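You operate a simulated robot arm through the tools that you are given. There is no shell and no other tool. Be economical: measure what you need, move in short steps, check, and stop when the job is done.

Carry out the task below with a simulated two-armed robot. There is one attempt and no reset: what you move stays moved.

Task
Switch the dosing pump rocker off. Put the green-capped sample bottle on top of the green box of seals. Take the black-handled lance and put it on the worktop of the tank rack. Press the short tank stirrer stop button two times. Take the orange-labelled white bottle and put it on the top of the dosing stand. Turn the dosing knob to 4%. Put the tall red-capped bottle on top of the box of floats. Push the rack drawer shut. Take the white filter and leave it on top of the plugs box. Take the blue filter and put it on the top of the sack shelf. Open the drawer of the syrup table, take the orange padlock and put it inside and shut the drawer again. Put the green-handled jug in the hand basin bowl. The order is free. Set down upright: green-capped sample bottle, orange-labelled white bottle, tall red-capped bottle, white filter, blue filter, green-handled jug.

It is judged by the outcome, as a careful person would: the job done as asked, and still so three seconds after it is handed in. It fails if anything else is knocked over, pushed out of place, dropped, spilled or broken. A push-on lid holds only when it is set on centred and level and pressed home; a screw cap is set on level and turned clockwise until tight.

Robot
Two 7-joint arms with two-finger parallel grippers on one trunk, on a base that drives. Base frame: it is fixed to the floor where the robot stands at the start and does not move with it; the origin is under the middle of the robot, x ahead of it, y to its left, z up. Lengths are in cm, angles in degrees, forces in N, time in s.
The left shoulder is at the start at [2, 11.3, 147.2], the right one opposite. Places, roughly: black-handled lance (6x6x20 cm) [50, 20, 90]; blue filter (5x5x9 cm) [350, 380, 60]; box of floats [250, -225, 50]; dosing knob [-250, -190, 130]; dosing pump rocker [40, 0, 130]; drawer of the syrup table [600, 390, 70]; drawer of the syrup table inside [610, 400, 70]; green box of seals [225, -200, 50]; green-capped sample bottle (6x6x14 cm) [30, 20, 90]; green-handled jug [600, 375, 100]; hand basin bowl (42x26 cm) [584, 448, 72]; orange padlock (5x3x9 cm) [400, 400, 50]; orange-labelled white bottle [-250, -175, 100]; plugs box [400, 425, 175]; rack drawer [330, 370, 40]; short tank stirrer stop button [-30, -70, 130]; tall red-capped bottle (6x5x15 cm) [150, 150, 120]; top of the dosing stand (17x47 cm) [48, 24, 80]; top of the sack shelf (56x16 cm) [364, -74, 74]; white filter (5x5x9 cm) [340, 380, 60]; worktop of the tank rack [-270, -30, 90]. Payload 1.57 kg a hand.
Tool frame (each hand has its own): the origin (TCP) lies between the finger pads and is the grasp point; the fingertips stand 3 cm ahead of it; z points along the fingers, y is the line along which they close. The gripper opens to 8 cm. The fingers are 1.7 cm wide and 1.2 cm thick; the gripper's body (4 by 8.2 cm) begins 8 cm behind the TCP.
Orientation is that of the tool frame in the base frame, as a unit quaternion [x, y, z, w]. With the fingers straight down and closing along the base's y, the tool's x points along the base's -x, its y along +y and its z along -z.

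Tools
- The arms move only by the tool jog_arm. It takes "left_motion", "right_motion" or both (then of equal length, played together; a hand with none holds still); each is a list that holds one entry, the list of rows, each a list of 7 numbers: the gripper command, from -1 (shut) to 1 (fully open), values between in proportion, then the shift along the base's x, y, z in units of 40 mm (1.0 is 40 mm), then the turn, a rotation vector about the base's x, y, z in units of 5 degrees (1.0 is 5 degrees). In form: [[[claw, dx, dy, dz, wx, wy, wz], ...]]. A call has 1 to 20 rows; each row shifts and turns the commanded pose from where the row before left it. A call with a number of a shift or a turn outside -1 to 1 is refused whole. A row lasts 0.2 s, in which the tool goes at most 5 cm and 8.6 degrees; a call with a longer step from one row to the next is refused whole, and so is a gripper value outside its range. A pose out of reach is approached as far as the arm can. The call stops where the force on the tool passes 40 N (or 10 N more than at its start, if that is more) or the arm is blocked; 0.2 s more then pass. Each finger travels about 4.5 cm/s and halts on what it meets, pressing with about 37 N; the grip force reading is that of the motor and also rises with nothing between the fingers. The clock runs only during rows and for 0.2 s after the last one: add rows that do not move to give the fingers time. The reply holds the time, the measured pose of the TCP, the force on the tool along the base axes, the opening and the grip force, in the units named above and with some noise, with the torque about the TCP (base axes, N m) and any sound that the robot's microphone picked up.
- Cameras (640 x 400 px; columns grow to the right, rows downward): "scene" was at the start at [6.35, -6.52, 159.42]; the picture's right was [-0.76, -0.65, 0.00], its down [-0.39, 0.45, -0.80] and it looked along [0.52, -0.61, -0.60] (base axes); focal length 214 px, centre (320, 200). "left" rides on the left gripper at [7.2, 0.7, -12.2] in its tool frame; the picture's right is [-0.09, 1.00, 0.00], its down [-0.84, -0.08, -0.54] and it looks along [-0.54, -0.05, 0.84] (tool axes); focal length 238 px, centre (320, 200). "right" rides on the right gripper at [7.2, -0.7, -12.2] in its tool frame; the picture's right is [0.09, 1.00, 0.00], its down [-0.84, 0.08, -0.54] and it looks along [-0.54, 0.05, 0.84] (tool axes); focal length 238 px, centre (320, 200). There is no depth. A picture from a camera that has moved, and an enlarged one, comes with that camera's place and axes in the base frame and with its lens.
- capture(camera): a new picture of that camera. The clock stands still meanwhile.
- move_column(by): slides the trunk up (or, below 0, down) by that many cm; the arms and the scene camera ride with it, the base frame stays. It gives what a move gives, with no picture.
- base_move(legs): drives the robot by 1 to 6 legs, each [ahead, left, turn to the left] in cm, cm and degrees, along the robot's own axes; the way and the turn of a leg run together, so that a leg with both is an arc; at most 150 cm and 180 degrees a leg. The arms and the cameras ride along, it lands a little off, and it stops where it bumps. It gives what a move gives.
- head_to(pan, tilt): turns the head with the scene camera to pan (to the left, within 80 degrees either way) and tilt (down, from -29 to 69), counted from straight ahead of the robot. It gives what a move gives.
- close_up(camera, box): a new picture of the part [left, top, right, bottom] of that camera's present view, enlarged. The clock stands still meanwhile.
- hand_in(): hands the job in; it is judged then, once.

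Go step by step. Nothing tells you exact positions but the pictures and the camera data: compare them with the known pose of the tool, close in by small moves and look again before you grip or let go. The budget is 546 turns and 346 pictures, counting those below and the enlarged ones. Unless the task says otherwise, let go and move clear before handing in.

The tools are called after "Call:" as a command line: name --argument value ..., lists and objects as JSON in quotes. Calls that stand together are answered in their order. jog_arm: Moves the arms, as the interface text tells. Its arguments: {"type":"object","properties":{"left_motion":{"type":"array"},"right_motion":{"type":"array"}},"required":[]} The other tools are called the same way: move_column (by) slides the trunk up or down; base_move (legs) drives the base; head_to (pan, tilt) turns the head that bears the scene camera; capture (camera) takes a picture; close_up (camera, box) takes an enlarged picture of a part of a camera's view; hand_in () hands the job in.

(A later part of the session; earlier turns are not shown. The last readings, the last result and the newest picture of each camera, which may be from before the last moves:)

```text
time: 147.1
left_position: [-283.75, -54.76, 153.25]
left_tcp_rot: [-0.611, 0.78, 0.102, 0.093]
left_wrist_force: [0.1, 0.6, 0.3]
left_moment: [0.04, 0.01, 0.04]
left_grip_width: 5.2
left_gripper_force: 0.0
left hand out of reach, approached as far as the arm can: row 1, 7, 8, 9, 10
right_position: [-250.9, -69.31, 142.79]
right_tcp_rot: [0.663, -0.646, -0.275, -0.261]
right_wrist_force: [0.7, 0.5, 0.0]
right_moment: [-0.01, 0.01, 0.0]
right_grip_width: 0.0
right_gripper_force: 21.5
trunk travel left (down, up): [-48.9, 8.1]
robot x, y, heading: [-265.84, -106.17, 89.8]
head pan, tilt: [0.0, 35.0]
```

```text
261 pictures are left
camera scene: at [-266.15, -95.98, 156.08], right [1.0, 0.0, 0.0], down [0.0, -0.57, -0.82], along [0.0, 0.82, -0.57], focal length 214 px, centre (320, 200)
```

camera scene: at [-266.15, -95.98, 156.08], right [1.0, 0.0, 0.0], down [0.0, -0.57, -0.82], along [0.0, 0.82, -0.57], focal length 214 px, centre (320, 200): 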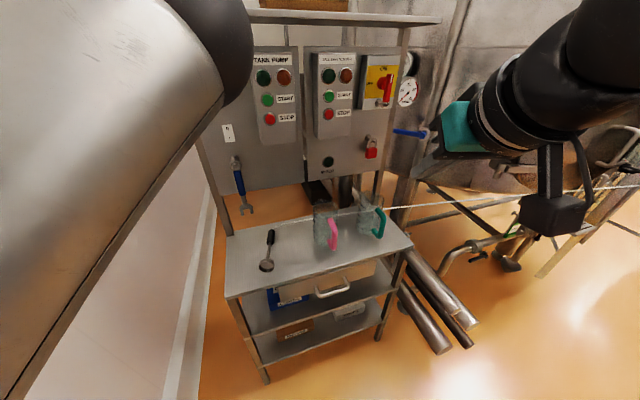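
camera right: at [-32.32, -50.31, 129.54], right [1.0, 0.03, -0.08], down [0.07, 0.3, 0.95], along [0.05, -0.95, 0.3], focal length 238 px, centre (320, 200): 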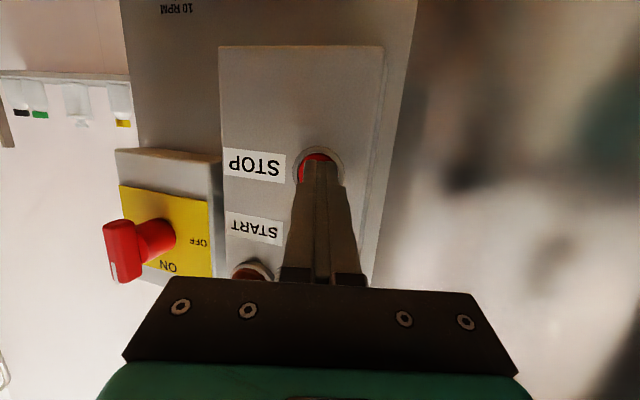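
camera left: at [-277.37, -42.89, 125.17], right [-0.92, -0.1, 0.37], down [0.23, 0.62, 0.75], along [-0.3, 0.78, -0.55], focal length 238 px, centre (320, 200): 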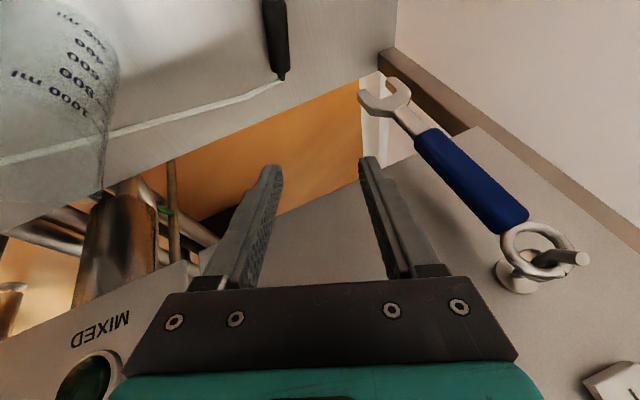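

Call:
jog_arm --left_motion '[[[0.3, -0.1, -0.5, 0, 0, 0, 0], [0.3, -0.1, -0.5, 0, 0, 0, 0], [0.3, -0.1, -0.5, 0, 0, 0, 0], [0.3, -0.1, -0.5, 0, 0, 0, 0], [0.3, 0, -0.5, -0.2, 0, 0, 0], [0.3, 0, -0.5, -0.2, 0, 0, 0], [0.3, 0, -0.5, -0.2, 0, 0, 0], [0.3, 0, 0, 0, 0, 0, 0]]]'

Call:
capture --camera "scene"

```text
time: 148.9
left_position: [-283.77, -54.83, 153.24]
left_tcp_rot: [-0.611, 0.78, 0.101, 0.093]
left_wrist_force: [0.5, -0.1, -0.9]
left_moment: [-0.02, -0.01, -0.01]
left_grip_width: 5.21
left_gripper_force: 0.1
left hand out of reach, approached as far as the arm can: row 1, 2, 3, 4, 5, 6, 7
right_position: [-250.81, -69.39, 142.74]
right_tcp_rot: [0.663, -0.646, -0.275, -0.261]
right_wrist_force: [0.4, 0.0, -0.1]
right_moment: [-0.02, 0.0, 0.0]
right_grip_width: 0.02
right_gripper_force: 21.6
trunk travel left (down, up): [-48.9, 8.1]
robot x, y, heading: [-266.1, -105.79, 89.9]
head pan, tilt: [0.0, 35.0]
```

```text
260 pictures are left
camera scene: at [-266.15, -95.99, 156.08], right [1.0, 0.0, 0.0], down [0.0, -0.57, -0.82], along [0.0, 0.82, -0.57], focal length 214 px, centre (320, 200)
```

scene: 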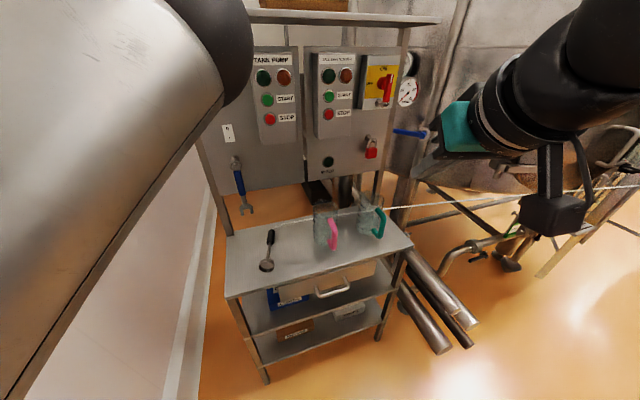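

Call:
jog_arm --left_motion '[[[0.3, 0.4, 0, -0.3, 0, 0, 0], [0.3, 0.4, 0, -0.3, 0, 0, 0], [0.3, 0.4, 0, -0.3, 0, 0, 0], [0.3, 0.4, 0, -0.3, 0, 0, 0], [0.3, 0, -0.4, 0, 0, 0, 0], [0.3, 0, -0.4, 0, 0, 0, 0], [0.3, 0, -0.4, 0, 0, 0, 0], [0.3, 0, 0, 0, 0, 0, 0]]]'

Call:
capture --camera "scene"

```text
time: 150.7
left_position: [-283.92, -54.95, 153.26]
left_tcp_rot: [-0.611, 0.78, 0.102, 0.092]
left_wrist_force: [-0.6, 0.5, 0.0]
left_moment: [-0.01, 0.0, 0.0]
left_grip_width: 5.17
left_gripper_force: 0.1
left hand out of reach, approached as far as the arm can: row 1, 2, 3, 4, 5, 6, 7
right_position: [-250.86, -69.45, 142.57]
right_tcp_rot: [0.663, -0.645, -0.275, -0.261]
right_wrist_force: [0.4, -0.4, 0.2]
right_moment: [0.02, 0.0, 0.03]
right_grip_width: 0.0
right_gripper_force: 21.2
trunk travel left (down, up): [-48.9, 8.1]
robot x, y, heading: [-265.83, -105.84, 89.6]
head pan, tilt: [0.0, 35.0]
```

```text
259 pictures are left
camera scene: at [-266.15, -95.99, 156.08], right [1.0, 0.0, 0.0], down [0.0, -0.57, -0.82], along [0.0, 0.82, -0.57], focal length 214 px, centre (320, 200)
```

scene: 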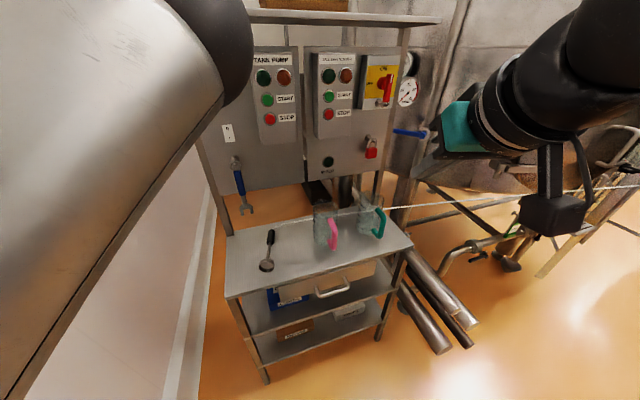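

The commanded pose has drifted behind the robot. I bring it back forward by 43 cm to a reachable place 30 cm ahead.

Call:
jog_arm --left_motion '[[[0.3, 0, 1, 0, 0, 0, 0], [0.3, 0, 1, 0, 0, 0, 0], [0.3, 0, 1, 0, 0, 0, 0], [0.3, 0, 1, 0, 0, 0, 0], [0.3, 0, 1, 0, 0, 0, 0], [0.3, 0, 1, 0, 0, 0, 0], [0.3, 0, 1, 0, 0, 0, 0], [0.3, 0, 1, 0, 0, 0, 0], [0.3, 0, 1, 0, 0, 0, 0], [0.3, 0, 1, 0, 0, 0, 0], [0.3, 0, 0, 0, 0, 0, 0]]]'

Call:
capture --camera "scene"

```text
time: 153.1
left_position: [-283.43, -47.24, 147.39]
left_tcp_rot: [-0.611, 0.78, 0.101, 0.093]
left_wrist_force: [0.5, 0.2, -0.3]
left_moment: [-0.01, 0.0, 0.02]
left_grip_width: 5.2
left_gripper_force: 0.0
left hand out of reach, approached as far as the arm can: row 2, 3, 4, 5, 6, 7, 8, 9, 10
right_position: [-250.82, -69.42, 142.81]
right_tcp_rot: [0.663, -0.645, -0.275, -0.261]
right_wrist_force: [-0.1, 0.3, -0.4]
right_moment: [-0.01, 0.02, 0.02]
right_grip_width: 0.0
right_gripper_force: 21.5
trunk travel left (down, up): [-48.9, 8.1]
robot x, y, heading: [-265.83, -105.91, 90.0]
head pan, tilt: [0.0, 35.0]
```

```text
258 pictures are left
camera scene: at [-266.15, -96.0, 156.08], right [1.0, 0.0, 0.0], down [0.0, -0.57, -0.82], along [0.0, 0.82, -0.57], focal length 214 px, centre (320, 200)
```

scene: 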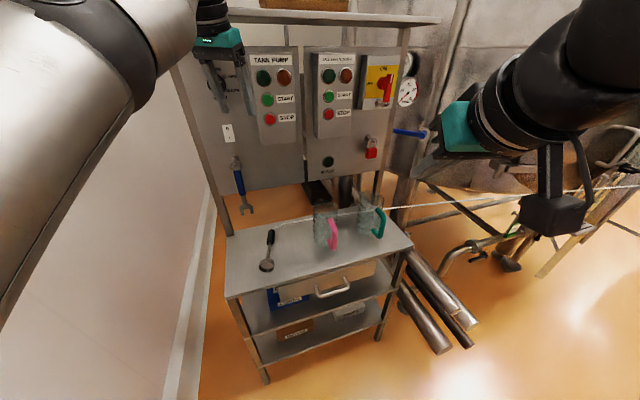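

Call:
jog_arm --left_motion '[[[0.3, 0, -0.5, 0, 0, 0, 0], [0.3, 0, -0.5, 0, 0, 0, 0], [0.3, 0, -0.5, 0, 0, 0, 0], [0.3, 0, -0.5, 0, 0, 0, 0], [0.3, 0, -0.5, 0, 0, 0, 0], [0.3, 0, -0.5, 0, 0, 0, 0], [0.3, 0, 0, 0, 0, 0, 0]]]'

Call:
capture --camera "scene"

```text
time: 154.7
left_position: [-286.11, -54.27, 149.14]
left_tcp_rot: [-0.611, 0.779, 0.102, 0.094]
left_wrist_force: [0.1, -0.7, -0.2]
left_moment: [-0.01, 0.0, 0.01]
left_grip_width: 5.19
left_gripper_force: 0.0
left hand out of reach, approached as far as the arm can: row 3, 4, 5, 6
right_position: [-250.77, -69.48, 142.73]
right_tcp_rot: [0.664, -0.645, -0.275, -0.261]
right_wrist_force: [0.2, -0.2, 0.2]
right_moment: [0.02, -0.02, -0.01]
right_grip_width: 0.02
right_gripper_force: 21.7
trunk travel left (down, up): [-48.9, 8.1]
robot x, y, heading: [-265.78, -105.89, 89.5]
head pan, tilt: [0.0, 35.0]
```

```text
257 pictures are left
camera scene: at [-266.13, -95.98, 156.08], right [1.0, 0.0, 0.0], down [0.0, -0.57, -0.82], along [0.0, 0.82, -0.57], focal length 214 px, centre (320, 200)
```

scene: 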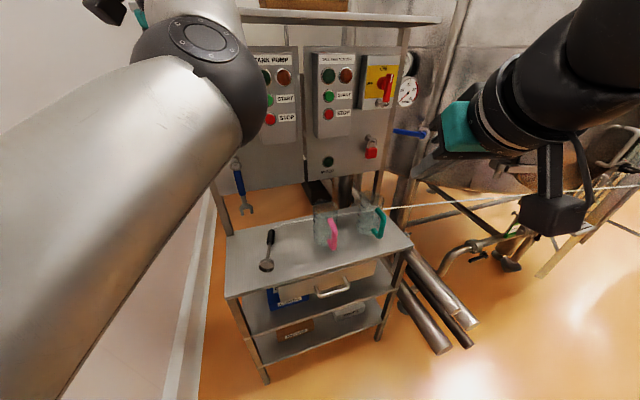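

The elbow folds inward. I extend, cross the hand to the right, then retract so the elbow swings out to the left.

Call:
jog_arm --left_motion '[[[0.3, 0, 0.5, 0, 0, 0, 0], [0.3, 0.3, 0.5, 0, 0, 0, 0], [0.3, 0.5, 0.2, -0.2, 0, 0, -1], [0.3, 0.5, 0, -0.2, 0, 0, -1], [0.3, 0.5, 0, -0.2, 0, 0, -1], [0.3, 0.5, 0, -0.2, 0, 0, 0], [0.3, 0.5, 0, 0, 0, 0, 0], [0.3, 0.5, 0, 0, 0, 0, 0], [0.3, 0.3, 0, 0, 0, 0, 0]]]'

Call:
capture --camera "scene"

```text
time: 156.7
left_position: [-271.67, -49.29, 146.16]
left_tcp_rot: [-0.504, 0.853, 0.089, 0.106]
left_wrist_force: [-0.9, 0.5, -0.6]
left_moment: [0.0, -0.02, 0.0]
left_grip_width: 5.21
left_gripper_force: 0.0
right_position: [-250.94, -69.44, 142.77]
right_tcp_rot: [0.664, -0.645, -0.275, -0.261]
right_wrist_force: [-0.8, -0.4, -0.1]
right_moment: [0.02, 0.03, 0.0]
right_grip_width: 0.0
right_gripper_force: 21.1
trunk travel left (down, up): [-48.9, 8.1]
robot x, y, heading: [-265.35, -105.69, 90.0]
head pan, tilt: [0.0, 35.0]
```

```text
256 pictures are left
camera scene: at [-266.14, -96.0, 156.08], right [1.0, 0.0, 0.0], down [0.0, -0.57, -0.82], along [0.0, 0.82, -0.57], focal length 214 px, centre (320, 200)
```

scene: 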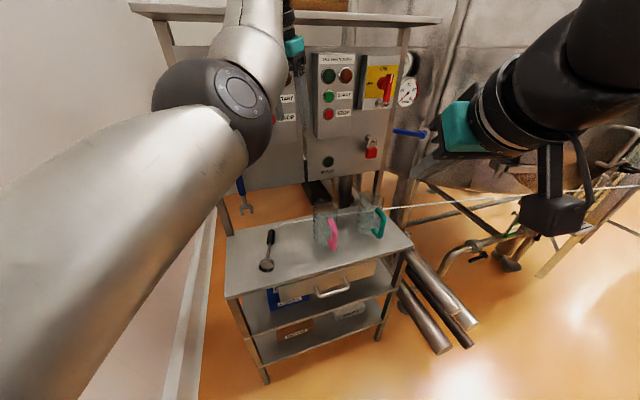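

Call:
jog_arm --left_motion '[[[0.3, 0.3, 0, 0, 0, 0, 1], [0.3, 0.3, 0, 0, 0, 0, 1], [0.3, 0.3, 0, 0, 0, 0, 1], [0.3, 0.3, 0, 0, 0, 0, 1], [0.3, 0, 0, 0, 0, 0, 1], [0.3, 0, 0, 0, 0, 0, 1], [0.3, 0, -0.4, 0, 0, 0, 1], [0.3, 0, -0.4, 0, 0, 0, 1], [0.3, 0, -0.4, 0, 0, 0, 0], [0.3, 0, -0.4, 0, 0, 0, 0], [0.3, 0, -0.4, 0, 0, 0, 0]]]'

Call:
capture --camera "scene"

```text
time: 159.1
left_position: [-264.71, -52.86, 148.41]
left_tcp_rot: [0.765, -0.629, -0.119, -0.068]
left_wrist_force: [0.9, 0.3, 0.4]
left_moment: [0.02, -0.02, 0.02]
left_grip_width: 5.21
left_gripper_force: 0.1
left hand out of reach, approached as far as the arm can: row 5, 7, 8, 9, 10, 11
right_position: [-250.78, -69.54, 142.73]
right_tcp_rot: [0.663, -0.645, -0.275, -0.261]
right_wrist_force: [0.2, -0.4, -0.2]
right_moment: [0.01, 0.0, 0.02]
right_grip_width: 0.0
right_gripper_force: 21.1
trunk travel left (down, up): [-48.9, 8.1]
robot x, y, heading: [-265.91, -105.91, 90.0]
head pan, tilt: [0.0, 35.0]
```

```text
255 pictures are left
camera scene: at [-266.14, -96.03, 156.08], right [1.0, 0.0, 0.0], down [0.0, -0.57, -0.82], along [0.0, 0.82, -0.57], focal length 214 px, centre (320, 200)
```

scene: 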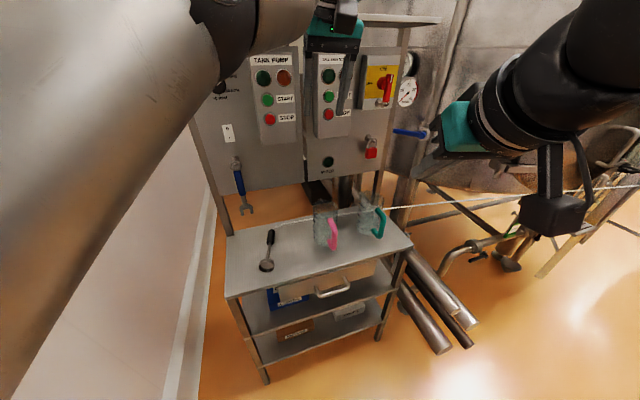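

Call:
jog_arm --left_motion '[[[0.3, -0.8, 0, 0, 0, 0, 0], [0.3, -0.8, 0, 0, 0, 0, 0], [0.3, -0.8, 0, 0, 0, 0, 0], [0.3, -0.8, 0, 0, 0, 0, 0], [0.3, -0.8, 0, 0, 0, 0, 0], [0.3, -0.8, 0, 0, 0, 0, 0], [0.3, -0.8, 0, 0, 0, 0, 0], [0.3, -0.8, 0, 0, 0, 0, 0], [0.3, -0.8, -0.2, 0, 0, 0, 0], [0.3, -0.8, -0.2, 0, 0, 0, 0], [0.3, -0.8, -0.5, 0, 0, 0, 0], [0.3, 0, -0.8, 0, 0, 0, 0], [0.3, 0, -0.8, 0, 0, 0, 0], [0.3, 0, -0.8, 0, 0, 0, 0], [0.3, 0, -0.8, 0, 0, 0, 0]]]'

Call:
capture --camera "scene"

```text
time: 162.3
left_position: [-302.22, -56.38, 156.67]
left_tcp_rot: [0.765, -0.629, -0.118, -0.069]
left_wrist_force: [0.0, -0.2, -0.8]
left_moment: [0.05, -0.01, -0.03]
left_grip_width: 5.22
left_gripper_force: 0.0
left hand out of reach, approached as far as the arm can: row 1, 2, 3, 4, 5, 7, 10, 11, 12, 13, 14, 15
right_position: [-250.84, -69.45, 142.84]
right_tcp_rot: [0.663, -0.646, -0.275, -0.26]
right_wrist_force: [-0.2, 0.5, 0.1]
right_moment: [0.0, 0.02, -0.02]
right_grip_width: 0.0
right_gripper_force: 21.6
trunk travel left (down, up): [-48.9, 8.1]
robot x, y, heading: [-266.07, -106.06, 89.8]
head pan, tilt: [0.0, 35.0]
```

```text
254 pictures are left
camera scene: at [-266.17, -96.04, 156.08], right [1.0, 0.0, 0.0], down [0.0, -0.57, -0.82], along [0.0, 0.82, -0.57], focal length 214 px, centre (320, 200)
```

scene: 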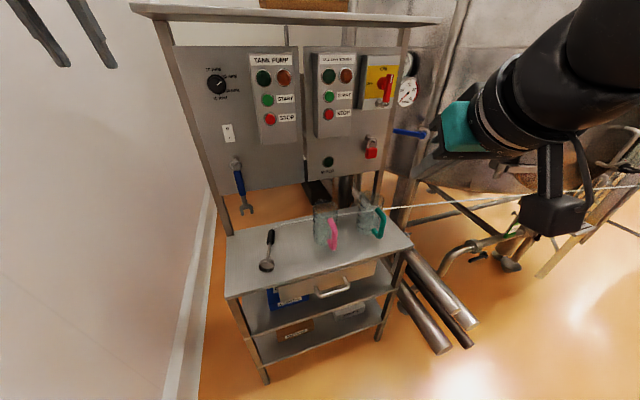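

Call:
jog_arm --left_motion '[[[0.3, -0.3, -0.5, 0, 0, 0, 0], [0.3, -0.3, -0.5, 0, 0, 0, 0], [0.3, 0, -0.5, -0.2, 0, 0, 0], [0.3, 0, -0.5, -0.2, 0, 0, 0], [0.3, 0.5, -0.3, -0.2, 0, 0, 0], [0.3, 0.5, 0, 0, 0, 0, 0], [0.3, 0.5, 0, 0, 0, 0, 0], [0.3, 0.5, 0, 0, 0, 0, 0]]]'

Call:
head_to --pan 40 --tilt 10

Call:
capture --camera "scene"

```text
time: 164.1
left_position: [-302.78, -59.02, 159.6]
left_tcp_rot: [0.765, -0.628, -0.121, -0.069]
left_wrist_force: [-0.2, -0.3, -0.2]
left_moment: [-0.01, 0.02, -0.01]
left_grip_width: 5.2
left_gripper_force: 0.2
left hand out of reach, approached as far as the arm can: row 1, 2, 3, 4, 5, 6, 7, 8
right_position: [-250.91, -69.49, 142.85]
right_tcp_rot: [0.663, -0.645, -0.275, -0.261]
right_wrist_force: [0.1, -0.1, 0.6]
right_moment: [-0.04, -0.02, 0.0]
right_grip_width: 0.0
right_gripper_force: 21.4
trunk travel left (down, up): [-48.9, 8.1]
robot x, y, heading: [-265.84, -105.97, 90.0]
head pan, tilt: [0.0, 35.0]
```

```text
time: 165.1
left_position: [-302.9, -59.1, 159.53]
left_tcp_rot: [0.765, -0.629, -0.121, -0.07]
left_wrist_force: [-0.9, -0.4, 1.1]
left_moment: [-0.01, -0.02, 0.02]
left_grip_width: 5.21
left_gripper_force: 0.1
right_position: [-250.74, -69.41, 142.62]
right_tcp_rot: [0.664, -0.645, -0.275, -0.26]
right_wrist_force: [0.7, 0.0, 0.5]
right_moment: [-0.02, 0.02, 0.02]
right_grip_width: 0.03
right_gripper_force: 21.2
trunk travel left (down, up): [-48.9, 8.1]
robot x, y, heading: [-266.12, -106.08, 90.0]
head pan, tilt: [40.0, 10.0]
```

```text
253 pictures are left
camera scene: at [-272.13, -97.64, 160.09], right [0.77, 0.64, 0.0], down [0.11, -0.13, -0.98], along [-0.63, 0.76, -0.17], focal length 214 px, centre (320, 200)
```

scene: 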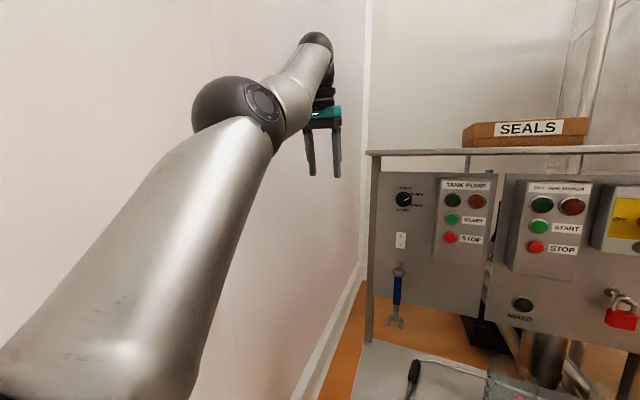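

The left arm is almost straight. I try lowering the hand and drawing it inward so that the elbow bends.

Call:
jog_arm --left_motion '[[[0.3, 0.3, 0, -0.8, 0, 0, 1], [0.3, 0.3, 0, -0.8, 0, 0, 1], [0.3, 0.3, 0, -0.8, 0, 0, 1], [0.3, 0.3, -0.2, -0.8, 0, 0, 1], [0.3, 0.3, -0.2, -0.8, 0, 0, 1], [0.3, 0.3, -0.2, -0.8, 0, 0, 1], [0.3, 0.3, -0.3, -0.8, 0, 0, 0], [0.3, 0.3, -0.3, -0.8, 0, 0, 0], [0.3, 0, -0.3, -0.8, 0, 0, 0], [0.3, 0, -0.3, 0, 0, 0, 0], [0.3, 0, -0.3, 0, 0, 0, 0]]]'

Call:
capture --camera "scene"

```text
time: 167.5
left_position: [-297.89, -47.79, 140.62]
left_tcp_rot: [0.902, -0.409, -0.133, -0.034]
left_wrist_force: [0.1, -1.3, 0.1]
left_moment: [-0.02, 0.04, -0.01]
left_grip_width: 5.19
left_gripper_force: 0.1
left hand out of reach, approached as far as the arm can: row 1, 2, 3, 4, 5, 6, 7, 8, 9, 10, 11
right_position: [-250.87, -69.37, 142.82]
right_tcp_rot: [0.664, -0.645, -0.275, -0.26]
right_wrist_force: [-0.2, -0.1, -0.7]
right_moment: [-0.01, 0.02, 0.04]
right_grip_width: 0.0
right_gripper_force: 21.8
trunk travel left (down, up): [-48.9, 8.1]
robot x, y, heading: [-266.22, -105.89, 89.7]
head pan, tilt: [40.0, 10.0]
```

```text
252 pictures are left
camera scene: at [-272.15, -97.64, 160.09], right [0.77, 0.64, 0.0], down [0.11, -0.13, -0.98], along [-0.63, 0.76, -0.17], focal length 214 px, centre (320, 200)
```

scene: 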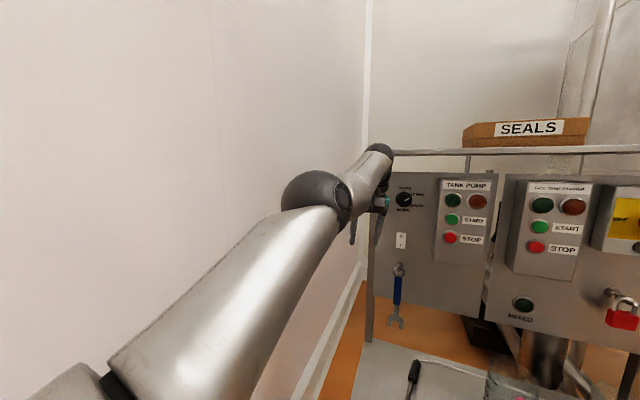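

Call:
jog_arm --left_motion '[[[0.3, 0, -0.1, 0.1, 0, 0, -1], [0.3, 0, -0.1, 0.1, 0, 0, -1], [0.3, 0, -0.1, 0.1, 0, 0, -1], [0.3, 0, -0.1, 0.1, 0, 0, -1], [0.3, 0, 0, 0, 0, 0, -1], [0.3, 0, 0, 0, 0, 0, -1], [0.3, 0, 0, 0, 0, 0, -1], [0.3, 0, 0, 0, 0, 0, -1], [0.3, 0, 0, 0, 0, 0, -1], [0.3, 0, 0, 0, 0, 0, -1], [0.3, 0, 0, 0, 0, 0, -1], [0.3, 0, 0, 0, 0, 0, -1], [0.3, 0, 0, 0, 0, 0, -1], [0.3, 0, 0, 0, 0, 0, -1], [0.3, 0, 0, 0, 0, 0, -1], [0.3, 0, 0, 0, 0, 0, -1]]]'

Call:
capture --camera "scene"

```text
time: 170.9
left_position: [-298.05, -48.89, 142.47]
left_tcp_rot: [-0.427, 0.894, 0.079, 0.112]
left_wrist_force: [-0.5, -0.3, 0.3]
left_moment: [0.03, 0.03, -0.01]
left_grip_width: 5.18
left_gripper_force: 0.0
left hand out of reach, approached as far as the arm can: row 1, 2, 3, 4, 14, 15
right_position: [-250.71, -69.48, 142.83]
right_tcp_rot: [0.663, -0.646, -0.274, -0.261]
right_wrist_force: [0.8, 0.0, 0.8]
right_moment: [0.01, 0.01, 0.01]
right_grip_width: 0.0
right_gripper_force: 21.1
trunk travel left (down, up): [-48.9, 8.1]
robot x, y, heading: [-265.52, -105.77, 89.7]
head pan, tilt: [40.0, 10.0]
```

```text
251 pictures are left
camera scene: at [-272.13, -97.76, 160.1], right [0.77, 0.64, 0.0], down [0.11, -0.13, -0.98], along [-0.63, 0.76, -0.17], focal length 214 px, centre (320, 200)
```

scene: 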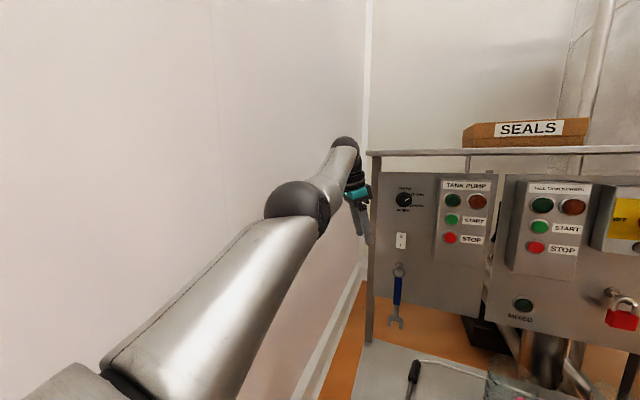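

Rotating yaw this way rolled the elbow outward. Now I retract.

Call:
jog_arm --left_motion '[[[0.3, 0.3, -0.4, 0, 0, 0, 0], [0.3, 0.3, -0.4, 0, 0, 0, 0], [0.3, 0.3, -0.4, 0, 0, 0, 0], [0.3, 0.3, -0.4, 0, 0, 0, 0], [0.3, 0.3, -0.4, 0, 0, 0, 0], [0.3, 0.3, -0.4, 0, 0, 0, 0], [0.3, 0, -0.4, 0, 0, 0, 0], [0.3, 0, 0, 0, 0, 0, 0]]]'

Call:
capture --camera "scene"

```text
time: 172.7
left_position: [-290.91, -59.7, 142.6]
left_tcp_rot: [-0.428, 0.894, 0.079, 0.112]
left_wrist_force: [-0.2, 0.2, 0.3]
left_moment: [0.0, -0.01, -0.03]
left_grip_width: 5.18
left_gripper_force: 0.0
left hand out of reach, approached as far as the arm can: row 1, 2, 3
right_position: [-250.77, -69.45, 142.76]
right_tcp_rot: [0.663, -0.646, -0.274, -0.261]
right_wrist_force: [1.4, -0.1, -0.8]
right_moment: [-0.03, -0.01, 0.03]
right_grip_width: 0.0
right_gripper_force: 20.7
trunk travel left (down, up): [-48.9, 8.1]
robot x, y, heading: [-265.7, -105.83, 89.7]
head pan, tilt: [40.0, 10.0]
```

```text
250 pictures are left
camera scene: at [-272.11, -97.63, 160.09], right [0.77, 0.64, 0.0], down [0.11, -0.13, -0.98], along [-0.63, 0.76, -0.17], focal length 214 px, centre (320, 200)
```

scene: 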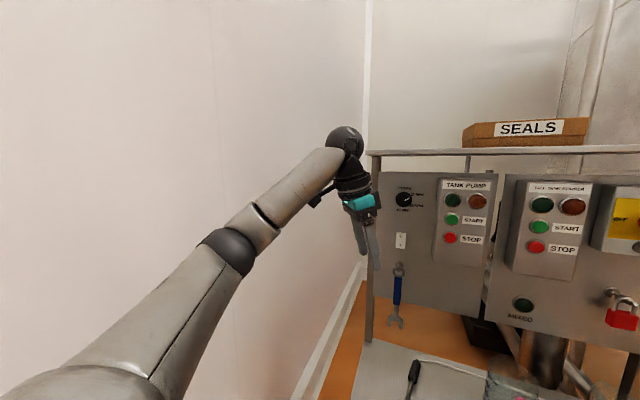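

Excellent, the elbow is out to the left now. I retract further and undo the extra yaw.

Call:
jog_arm --left_motion '[[[0.3, 0.2, -0.5, 0.1, 0, 0, 0], [0.3, 0.2, -0.5, 0.1, 0, 0, 0], [0.3, 0.2, -0.5, 0.1, 0, 0, 0.5], [0.3, 0.2, -0.5, 0.1, 0, 0, 0.5], [0.3, 0.2, -0.5, 0.1, 0, 0, 0.5], [0.3, 0, 0, 0.1, 0, 0, 1], [0.3, 0, 0, 0.1, 0, 0, 1], [0.3, 0, 0, 0, 0, 0, 1], [0.3, 0, 0, 0, 0, 0, 1], [0.3, 0, 0, 0, 0, 0, 1], [0.3, 0, 0, 0, 0, 0, 1], [0.3, 0, 0, 0, 0, 0, 0]]]'

Call:
capture --camera "scene"

```text
time: 175.3
left_position: [-286.65, -69.78, 145.31]
left_tcp_rot: [-0.693, 0.708, 0.111, 0.08]
left_wrist_force: [-0.3, 0.1, 0.3]
left_moment: [0.02, 0.02, 0.0]
left_grip_width: 5.21
left_gripper_force: 0.0
right_position: [-250.85, -69.52, 142.67]
right_tcp_rot: [0.664, -0.644, -0.275, -0.26]
right_wrist_force: [0.4, 0.2, 0.4]
right_moment: [0.03, 0.02, 0.0]
right_grip_width: 0.0
right_gripper_force: 20.8
trunk travel left (down, up): [-48.9, 8.1]
robot x, y, heading: [-265.72, -105.99, 89.6]
head pan, tilt: [40.0, 10.0]
```

```text
249 pictures are left
camera scene: at [-272.14, -97.65, 160.09], right [0.77, 0.64, 0.0], down [0.11, -0.13, -0.98], along [-0.63, 0.76, -0.17], focal length 214 px, centre (320, 200)
```

scene: 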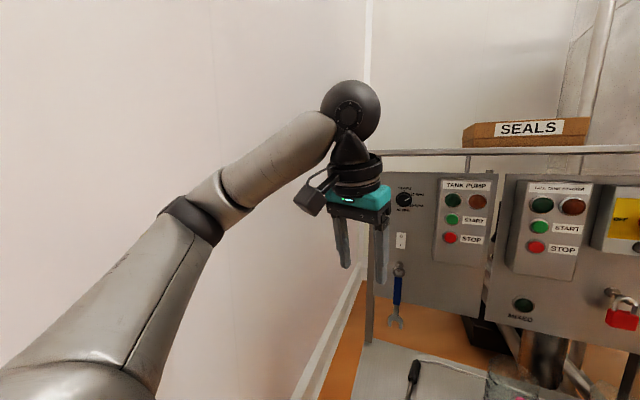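

The natural posture is restored. I retract both hands to tool-down, then turn to face the dosing rack.

Call:
jog_arm --left_motion '[[[0.3, 0.3, -0.3, 0, -1, 0, 0], [0.3, 0.3, -0.3, 0, -1, 0, 0], [0.3, 0.3, -0.3, 0, -1, 0, 0], [0.3, 0.3, -0.3, 0, 0, 0, 0], [0.3, 0.3, -0.3, 0, 0, 0, 0], [0.3, 0.3, -0.3, 0, 0, 0, 0], [0.3, 0.3, 0, 0, 0, 0, 0], [0.3, 0.3, 0, 0, 0, 0, 0], [0.3, 0, 0, 0, 0, 0, 0]]]' --right_motion '[[[-1, 0, -0.2, 0, -1, 0, 0], [-1, 0, -0.2, 0, -1, 0, 0], [-1, 0, -0.2, 0, -1, 0, 0], [-1, 0, -0.2, 0, -1, 0, 0], [-1, 0, -0.2, 0, -1, 0, 0], [-1, 0, -0.2, 0, -1, 0, 0], [-1, 0, -0.2, 0, -1, 0, 0], [-1, 0, -0.2, 0, -1, 0, 0], [-1, 0, -0.2, 0, -1, 0, 0]]]'

Call:
base_move --legs '[[0, -15, 0], [0, 0, 180]]'

Call:
head_to --pan 0 --tilt 40

Call:
capture --camera "scene"

```text
time: 177.3
left_position: [-277.15, -76.99, 145.42]
left_tcp_rot: [-0.697, 0.717, 0.018, -0.01]
left_wrist_force: [0.2, 0.7, -0.1]
left_moment: [0.0, -0.03, -0.01]
left_grip_width: 5.2
left_gripper_force: 0.1
right_position: [-250.89, -76.62, 142.68]
right_tcp_rot: [0.713, -0.701, -0.006, 0.014]
right_wrist_force: [1.0, -0.7, 0.9]
right_moment: [0.0, -0.03, -0.01]
right_grip_width: 0.01
right_gripper_force: 21.2
trunk travel left (down, up): [-48.9, 8.1]
robot x, y, heading: [-265.7, -105.74, 89.9]
head pan, tilt: [40.0, 10.0]
```

```text
time: 186.0
left_position: [-240.7, -135.24, 145.38]
left_tcp_rot: [0.731, 0.682, 0.011, 0.019]
left_wrist_force: [0.5, 0.9, 0.1]
left_moment: [0.02, 0.01, -0.03]
left_grip_width: 5.17
left_gripper_force: 0.0
right_position: [-267.11, -134.72, 142.64]
right_tcp_rot: [0.715, 0.698, 0.013, 0.007]
right_wrist_force: [0.5, 1.3, 0.2]
right_moment: [0.02, 0.03, 0.0]
right_grip_width: 0.0
right_gripper_force: 20.9
trunk travel left (down, up): [-48.9, 8.1]
robot x, y, heading: [-250.54, -106.04, -92.4]
head pan, tilt: [40.0, 10.0]
```

```text
time: 187.1
left_position: [-240.66, -135.34, 145.42]
left_tcp_rot: [0.73, 0.683, 0.01, 0.018]
left_wrist_force: [0.5, 0.8, -0.3]
left_moment: [-0.02, -0.03, 0.0]
left_grip_width: 5.23
left_gripper_force: 0.1
right_position: [-266.98, -134.61, 142.71]
right_tcp_rot: [0.716, 0.698, 0.013, 0.007]
right_wrist_force: [-0.6, 1.0, 0.5]
right_moment: [-0.02, -0.01, 0.02]
right_grip_width: 0.02
right_gripper_force: 21.8
trunk travel left (down, up): [-48.9, 8.1]
robot x, y, heading: [-250.79, -105.53, -92.7]
head pan, tilt: [0.0, 40.0]
```

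```text
248 pictures are left
camera scene: at [-251.46, -115.36, 155.33], right [-1.0, 0.04, 0.0], down [0.03, 0.64, -0.77], along [-0.03, -0.77, -0.64], focal length 214 px, centre (320, 200)
```

scene: 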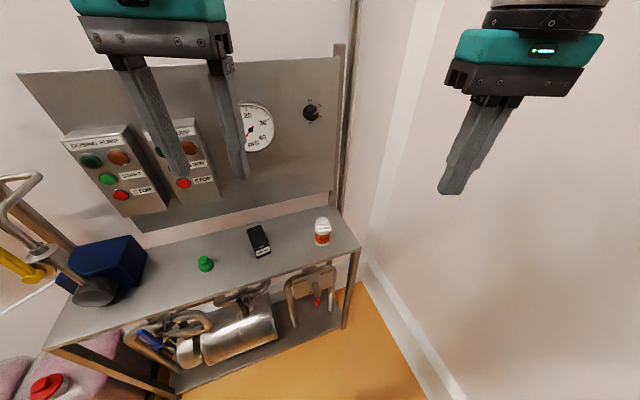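

The orange-labelled white bottle stands at the right end; a black knob is on the panel above. I zoom in on both.

Call:
close_up --camera "scene" --box '[270, 70, 370, 150]'

Call:
close_up --camera "scene" --box '[180, 180, 380, 310]'

Call:
close_up --camera "scene" --box '[0, 100, 200, 320]'

```text
5.00 times, centred on (320, 110) of scene
camera zoom: at [-251.46, -115.36, 155.33], right [-1.0, 0.04, 0.0], down [0.03, 0.64, -0.77], along [-0.03, -0.77, -0.64], focal length 1072 px, centre (320, 650)
```

zoom: 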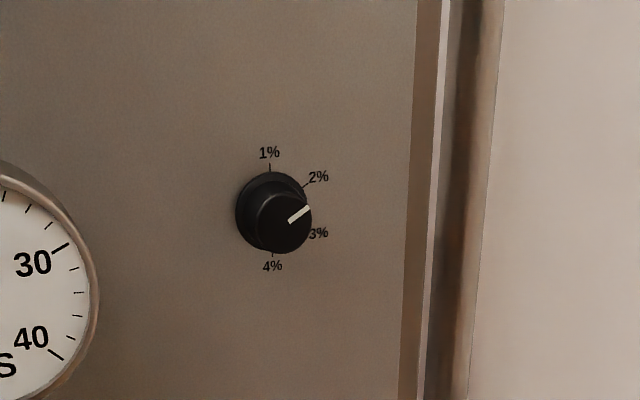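

```text
3.08 times, centred on (280, 245) of scene
camera zoom: at [-251.46, -115.36, 155.33], right [-1.0, 0.04, 0.0], down [0.03, 0.64, -0.77], along [-0.03, -0.77, -0.64], focal length 660 px, centre (443, 62)
```

zoom: 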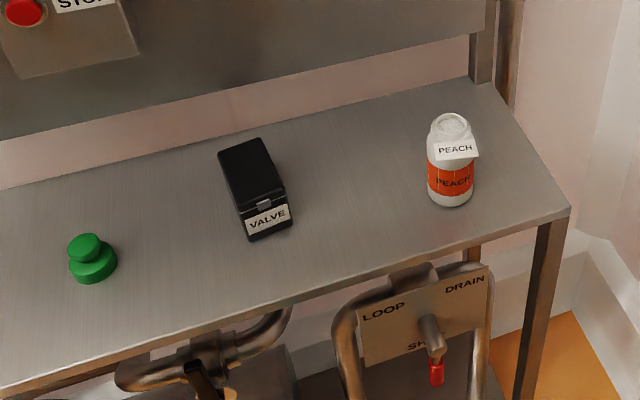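

```text
1.82 times, centred on (100, 210) of scene
camera zoom: at [-251.46, -115.36, 155.33], right [-1.0, 0.04, 0.0], down [0.03, 0.64, -0.77], along [-0.03, -0.77, -0.64], focal length 390 px, centre (720, 182)
```

zoom: 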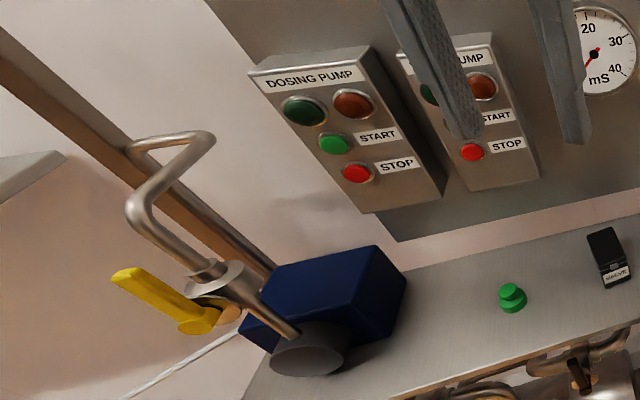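

The knob reads 2% with 4% pointing straight down, so it must turn about 120° clockwise. The rack is skewed about 19°, so I face it squarely (heading ≈ -71°) and move closer.

Call:
base_move --legs '[[0, 0, 21.4], [0, -17, 0], [20, 0, 0]]'

Call:
head_to --pan -10 --tilt 35

Call:
capture --camera "scene"

Call:
capture --camera "right"

```text
time: 190.8
left_position: [-240.47, -153.67, 145.38]
left_tcp_rot: [0.591, 0.806, 0.013, 0.015]
left_wrist_force: [0.0, 0.5, -0.4]
left_moment: [0.02, 0.02, -0.02]
left_grip_width: 5.19
left_gripper_force: 0.1
right_position: [-265.36, -162.6, 142.86]
right_tcp_rot: [0.574, 0.819, 0.014, 0.005]
right_wrist_force: [0.5, 0.2, -0.7]
right_moment: [-0.01, 0.02, -0.01]
right_grip_width: 0.0
right_gripper_force: 21.1
trunk travel left (down, up): [-48.9, 8.1]
robot x, y, heading: [-260.43, -129.92, -71.2]
head pan, tilt: [0.0, 40.0]
```

```text
time: 191.5
left_position: [-240.64, -153.54, 145.44]
left_tcp_rot: [0.592, 0.806, 0.013, 0.017]
left_wrist_force: [-0.8, -0.1, -0.5]
left_moment: [0.03, -0.02, -0.01]
left_grip_width: 5.22
left_gripper_force: 0.1
right_position: [-265.33, -162.63, 142.79]
right_tcp_rot: [0.574, 0.819, 0.014, 0.004]
right_wrist_force: [0.1, -0.1, -0.3]
right_moment: [-0.01, -0.03, 0.01]
right_grip_width: 0.0
right_gripper_force: 21.1
trunk travel left (down, up): [-48.9, 8.1]
robot x, y, heading: [-260.74, -129.89, -71.0]
head pan, tilt: [-10.0, 35.0]
```

```text
244 pictures are left
camera scene: at [-259.3, -139.51, 156.08], right [-0.99, -0.15, 0.0], down [-0.09, 0.57, -0.82], along [0.13, -0.81, -0.57], focal length 214 px, centre (320, 200)
```

scene: 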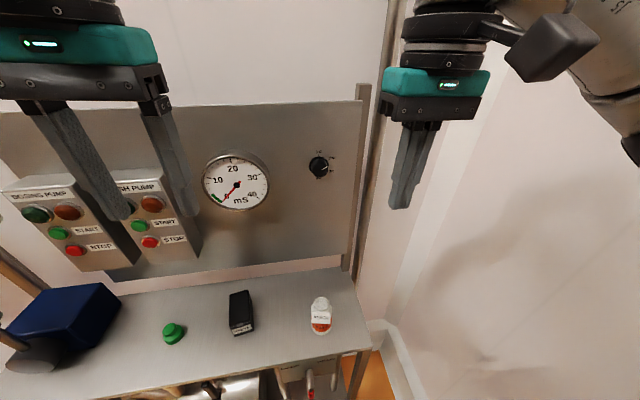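

```text
243 pictures are left
camera right: at [-268.63, -156.34, 155.07], right [0.9, 0.43, 0.03], down [0.35, -0.77, 0.54], along [0.25, -0.48, -0.84], focal length 238 px, centre (320, 200)
```

right: 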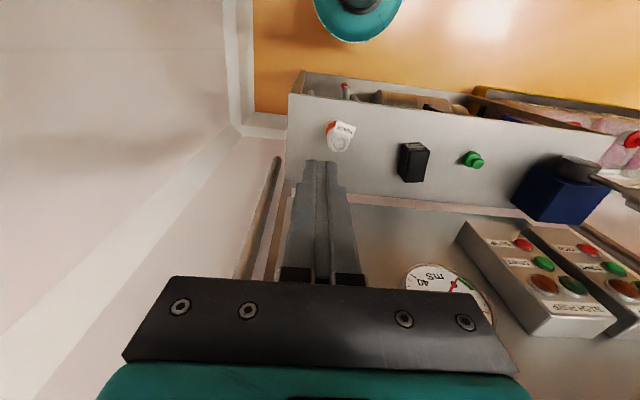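

Knob is at about [-251,-192,130.5] and the bottle at [-254.4,-169.2], base z≈87.5. I turn the right hand to point at the panel.

Call:
jog_arm --right_motion '[[[-1, 0.15, -0.246, -0.19, -0.945, -0.326, 0], [-1, 0.15, -0.246, -0.19, -0.945, -0.326, 0], [-1, 0.15, -0.246, -0.19, -0.945, -0.326, 0], [-1, 0.15, -0.246, -0.19, -0.945, -0.326, 0], [0, 0.15, -0.246, -0.19, -0.945, -0.326, 0], [0, 0.15, -0.246, -0.19, -0.945, -0.326, 0], [0, 0.15, -0.246, -0.19, -0.945, -0.326, 0], [0.5, 0.15, -0.246, -0.19, -0.945, -0.326, 0], [0.8, 0.15, -0.246, -0.19, -0.945, -0.326, 0], [0.8, 0.15, -0.246, -0.19, -0.945, -0.326, 0], [0.8, 0.15, -0.246, -0.19, -0.945, -0.326, 0], [0.8, 0.15, -0.246, -0.19, -0.945, -0.326, 0], [0.8, 0.15, -0.246, -0.19, -0.945, -0.326, 0], [0.8, 0.15, -0.246, -0.19, -0.945, -0.326, 0], [0.8, 0.15, -0.246, -0.19, -0.945, -0.326, 0], [0.8, 0.15, -0.246, -0.19, -0.945, -0.326, 0], [0.8, 0, 0, 0, 0, 0, 0]]]'

Call:
capture --camera "right"

Call:
capture --camera "scene"

```text
time: 195.1
left_position: [-240.57, -153.55, 145.35]
left_tcp_rot: [0.592, 0.806, 0.013, 0.016]
left_wrist_force: [0.3, -0.2, -0.3]
left_moment: [0.01, 0.02, 0.01]
left_grip_width: 5.2
left_gripper_force: 0.0
right_position: [-255.16, -174.91, 132.27]
right_tcp_rot: [0.461, 0.691, -0.299, 0.469]
right_wrist_force: [0.3, 0.4, 0.0]
right_moment: [0.02, -0.03, -0.02]
right_grip_width: 7.19
right_gripper_force: 0.0
right hand out of reach, approached as far as the arm can: row 14, 15, 16
trunk travel left (down, up): [-48.9, 8.1]
robot x, y, heading: [-260.73, -130.12, -70.8]
head pan, tilt: [-10.0, 35.0]
```

```text
242 pictures are left
camera right: at [-261.19, -162.39, 130.41], right [0.9, 0.43, -0.07], down [-0.02, 0.19, 0.98], along [0.43, -0.88, 0.18], focal length 238 px, centre (320, 200)
```

right: 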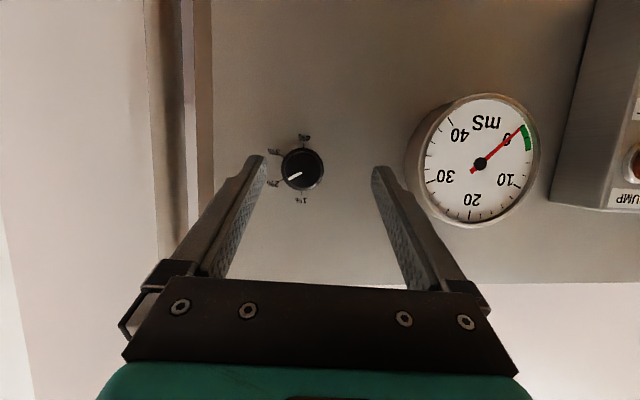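

```text
241 pictures are left
camera scene: at [-259.31, -139.53, 156.08], right [-0.99, -0.15, 0.0], down [-0.09, 0.57, -0.82], along [0.13, -0.81, -0.57], focal length 214 px, centre (320, 200)
```

scene: 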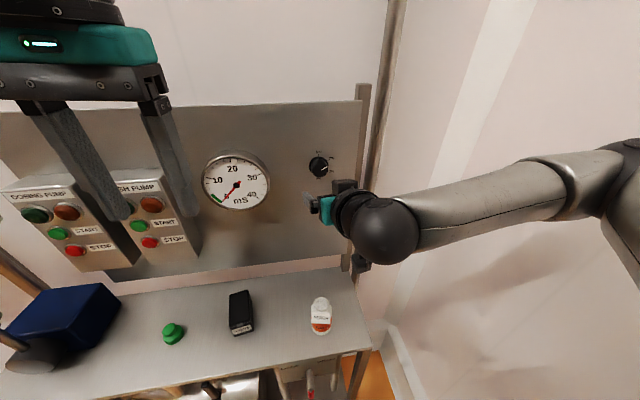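

I pre-rotate the wrist by -55° about the knob axis so I can turn clockwise 120° in one grip.

Call:
jog_arm --right_motion '[[[0.8, 0, 0, 0, -0.34, 0.94, 0], [0.8, 0, 0, 0, -0.34, 0.94, 0], [0.8, 0, 0, 0, -0.34, 0.94, 0], [0.8, 0, 0, 0, -0.34, 0.94, 0], [0.8, 0, 0, 0, -0.34, 0.94, 0], [0.8, 0, 0, 0, -0.34, 0.94, 0], [0.8, 0, 0, 0, -0.34, 0.94, 0], [0.8, 0, 0, 0, -0.34, 0.94, 0], [0.8, 0, 0, 0, -0.34, 0.94, 0], [0.8, 0, 0, 0, -0.34, 0.94, 0], [0.8, 0, 0, 0, -0.34, 0.94, 0], [0.8, 0, 0, 0, 0, 0, 0]]]'

Call:
capture --camera "right"

```text
time: 197.7
left_position: [-240.53, -153.6, 145.34]
left_tcp_rot: [0.591, 0.806, 0.013, 0.016]
left_wrist_force: [-0.3, 0.3, 0.4]
left_moment: [0.02, -0.02, -0.02]
left_grip_width: 5.19
left_gripper_force: 0.0
right_position: [-255.13, -175.01, 132.32]
right_tcp_rot: [0.206, 0.77, -0.575, 0.188]
right_wrist_force: [0.5, 0.0, -0.3]
right_moment: [-0.01, 0.02, 0.02]
right_grip_width: 7.19
right_gripper_force: 0.1
trunk travel left (down, up): [-48.9, 8.1]
robot x, y, heading: [-260.45, -130.18, -71.2]
head pan, tilt: [-10.0, 35.0]
```

```text
240 pictures are left
camera right: at [-262.17, -162.79, 132.43], right [0.45, 0.27, -0.85], down [0.72, 0.46, 0.52], along [0.53, -0.85, 0.02], focal length 238 px, centre (320, 200)
```

right: 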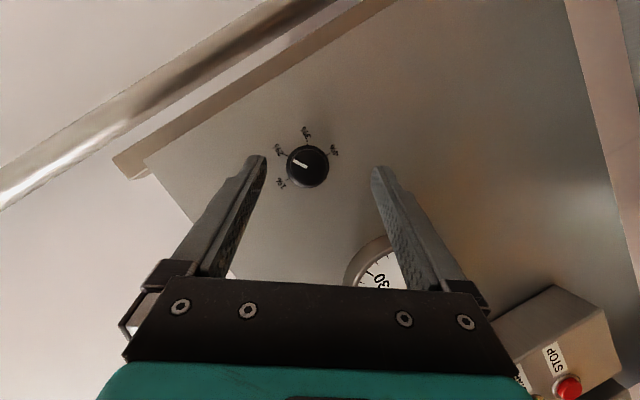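

I align the tool axis with the knob axis and move closer.

Call:
jog_arm --right_motion '[[[0.8, 0.185, -0.4, 0, -0.586, -0.198, 0.598], [0.8, 0.185, -0.4, 0, -0.586, -0.198, 0.598], [0.8, 0.185, -0.4, 0, -0.586, -0.198, 0.598], [0.8, 0.185, -0.4, 0, -0.586, -0.198, 0.598], [0.8, 0.185, -0.4, 0, -0.586, -0.198, 0.598], [0.8, 0, 0, 0, 0, 0, 0]]]'

Call:
capture --camera "right"

Call:
capture --camera "scene"

```text
time: 199.1
left_position: [-240.64, -153.71, 145.44]
left_tcp_rot: [0.591, 0.806, 0.014, 0.016]
left_wrist_force: [0.2, 0.3, -0.1]
left_moment: [0.01, 0.02, 0.01]
left_grip_width: 5.2
left_gripper_force: 0.1
right_position: [-247.81, -180.52, 134.68]
right_tcp_rot: [0.107, 0.703, -0.628, 0.315]
right_wrist_force: [-0.1, 0.7, 0.5]
right_moment: [0.01, -0.02, 0.03]
right_grip_width: 7.2
right_gripper_force: 0.1
right hand out of reach, approached as far as the arm can: row 4, 5
trunk travel left (down, up): [-48.9, 8.1]
robot x, y, heading: [-261.0, -130.02, -71.1]
head pan, tilt: [-10.0, 35.0]
```

```text
239 pictures are left
camera right: at [-257.48, -170.91, 131.3], right [0.47, 0.17, -0.87], down [0.53, 0.74, 0.43], along [0.71, -0.66, 0.26], focal length 238 px, centre (320, 200)
```

right: 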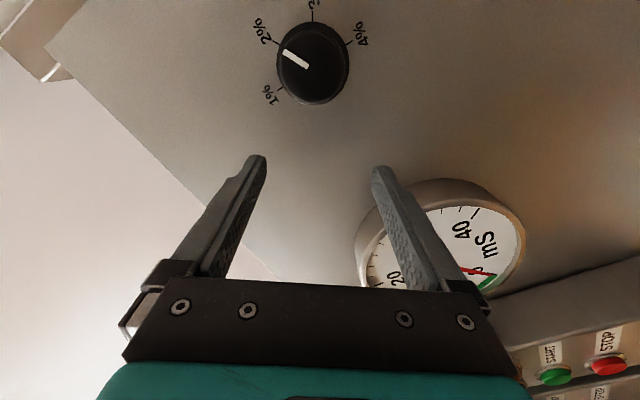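

```text
238 pictures are left
camera scene: at [-259.37, -139.56, 156.08], right [-0.99, -0.15, 0.0], down [-0.09, 0.57, -0.82], along [0.13, -0.81, -0.57], focal length 214 px, centre (320, 200)
```

scene: 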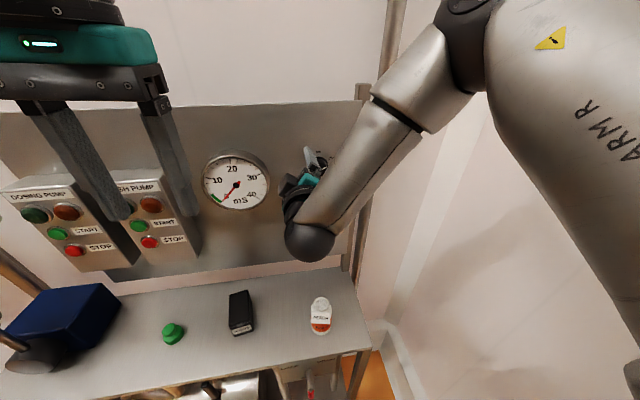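

The tool axis is now parallel to the knob's. I shift laterally onto its axis and approach.

Call:
jog_arm --right_motion '[[[0.8, -0.45, 0, -0.32, 0, 0, 0], [0.8, -0.4, 0, -0.3, 0, 0, 0], [0.8, 0, -0.5, 0, 0, 0, 0], [0.8, 0, -0.5, 0, 0, 0, 0], [0.8, 0, 0, 0, 0, 0, 0]]]'

Call:
capture --camera "right"

```text
time: 200.3
left_position: [-240.72, -153.56, 145.49]
left_tcp_rot: [0.592, 0.806, 0.013, 0.017]
left_wrist_force: [-0.5, 0.6, 0.1]
left_moment: [0.01, -0.01, 0.02]
left_grip_width: 5.21
left_gripper_force: 0.0
right_position: [-247.0, -181.65, 134.95]
right_tcp_rot: [0.104, 0.703, -0.628, 0.316]
right_wrist_force: [-0.9, -0.1, 0.0]
right_moment: [0.02, -0.01, 0.03]
right_grip_width: 7.19
right_gripper_force: 0.0
right hand out of reach, approached as far as the arm can: row 1, 2, 3, 4
trunk travel left (down, up): [-48.9, 8.1]
robot x, y, heading: [-260.8, -130.27, -70.9]
head pan, tilt: [-10.0, 35.0]
```

```text
237 pictures are left
camera right: at [-256.65, -171.99, 131.62], right [0.47, 0.17, -0.87], down [0.52, 0.74, 0.43], along [0.71, -0.65, 0.26], focal length 238 px, centre (320, 200)
```

right: 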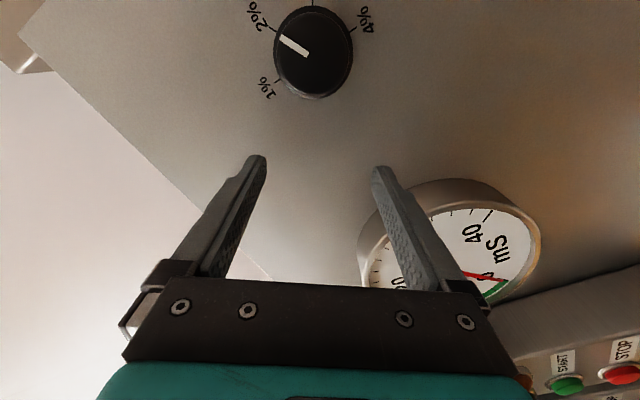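

The arm is at its limit, so I correct with the base (ahead 3, right 5.3) and trunk (-2.7).

Call:
base_move --legs '[[3, -5.3, 0]]'

Call:
move_column --by -2.7

Call:
capture --camera "right"

```text
time: 201.3
left_position: [-244.73, -157.5, 145.48]
left_tcp_rot: [0.591, 0.806, 0.011, 0.018]
left_wrist_force: [-0.6, -0.5, 0.4]
left_moment: [0.0, 0.02, -0.01]
left_grip_width: 5.19
left_gripper_force: 0.0
right_position: [-250.94, -185.38, 135.19]
right_tcp_rot: [0.103, 0.702, -0.629, 0.318]
right_wrist_force: [3.2, 27.4, -0.1]
right_moment: [-0.91, 0.18, -0.28]
right_grip_width: 6.59
right_gripper_force: 0.0
trunk travel left (down, up): [-48.9, 8.1]
robot x, y, heading: [-264.77, -134.19, -71.0]
head pan, tilt: [-10.0, 35.0]
```

```text
time: 202.1
left_position: [-244.83, -157.56, 142.76]
left_tcp_rot: [0.592, 0.806, 0.011, 0.018]
left_wrist_force: [-0.5, 0.1, -0.1]
left_moment: [0.0, -0.01, 0.01]
left_grip_width: 5.2
left_gripper_force: 0.0
right_position: [-251.07, -185.46, 132.64]
right_tcp_rot: [0.101, 0.701, -0.629, 0.319]
right_wrist_force: [-0.3, 20.4, 14.5]
right_moment: [-1.19, 0.28, -0.44]
right_grip_width: 7.94
right_gripper_force: 3.9
trunk travel left (down, up): [-46.2, 10.8]
robot x, y, heading: [-264.87, -134.51, -71.2]
head pan, tilt: [-10.0, 35.0]
```

```text
236 pictures are left
camera right: at [-260.75, -175.92, 129.15], right [0.47, 0.16, -0.87], down [0.52, 0.75, 0.42], along [0.71, -0.65, 0.27], focal length 238 px, centre (320, 200)
```

right: 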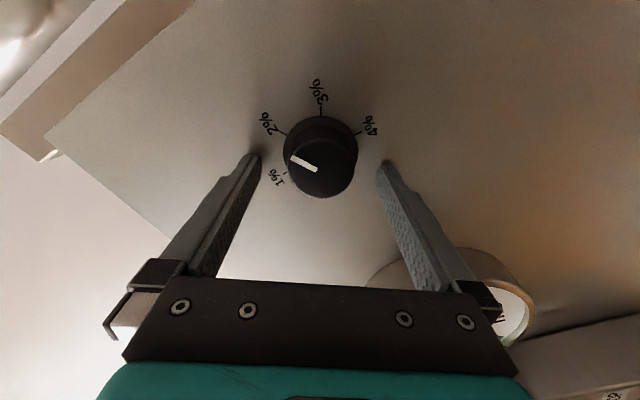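

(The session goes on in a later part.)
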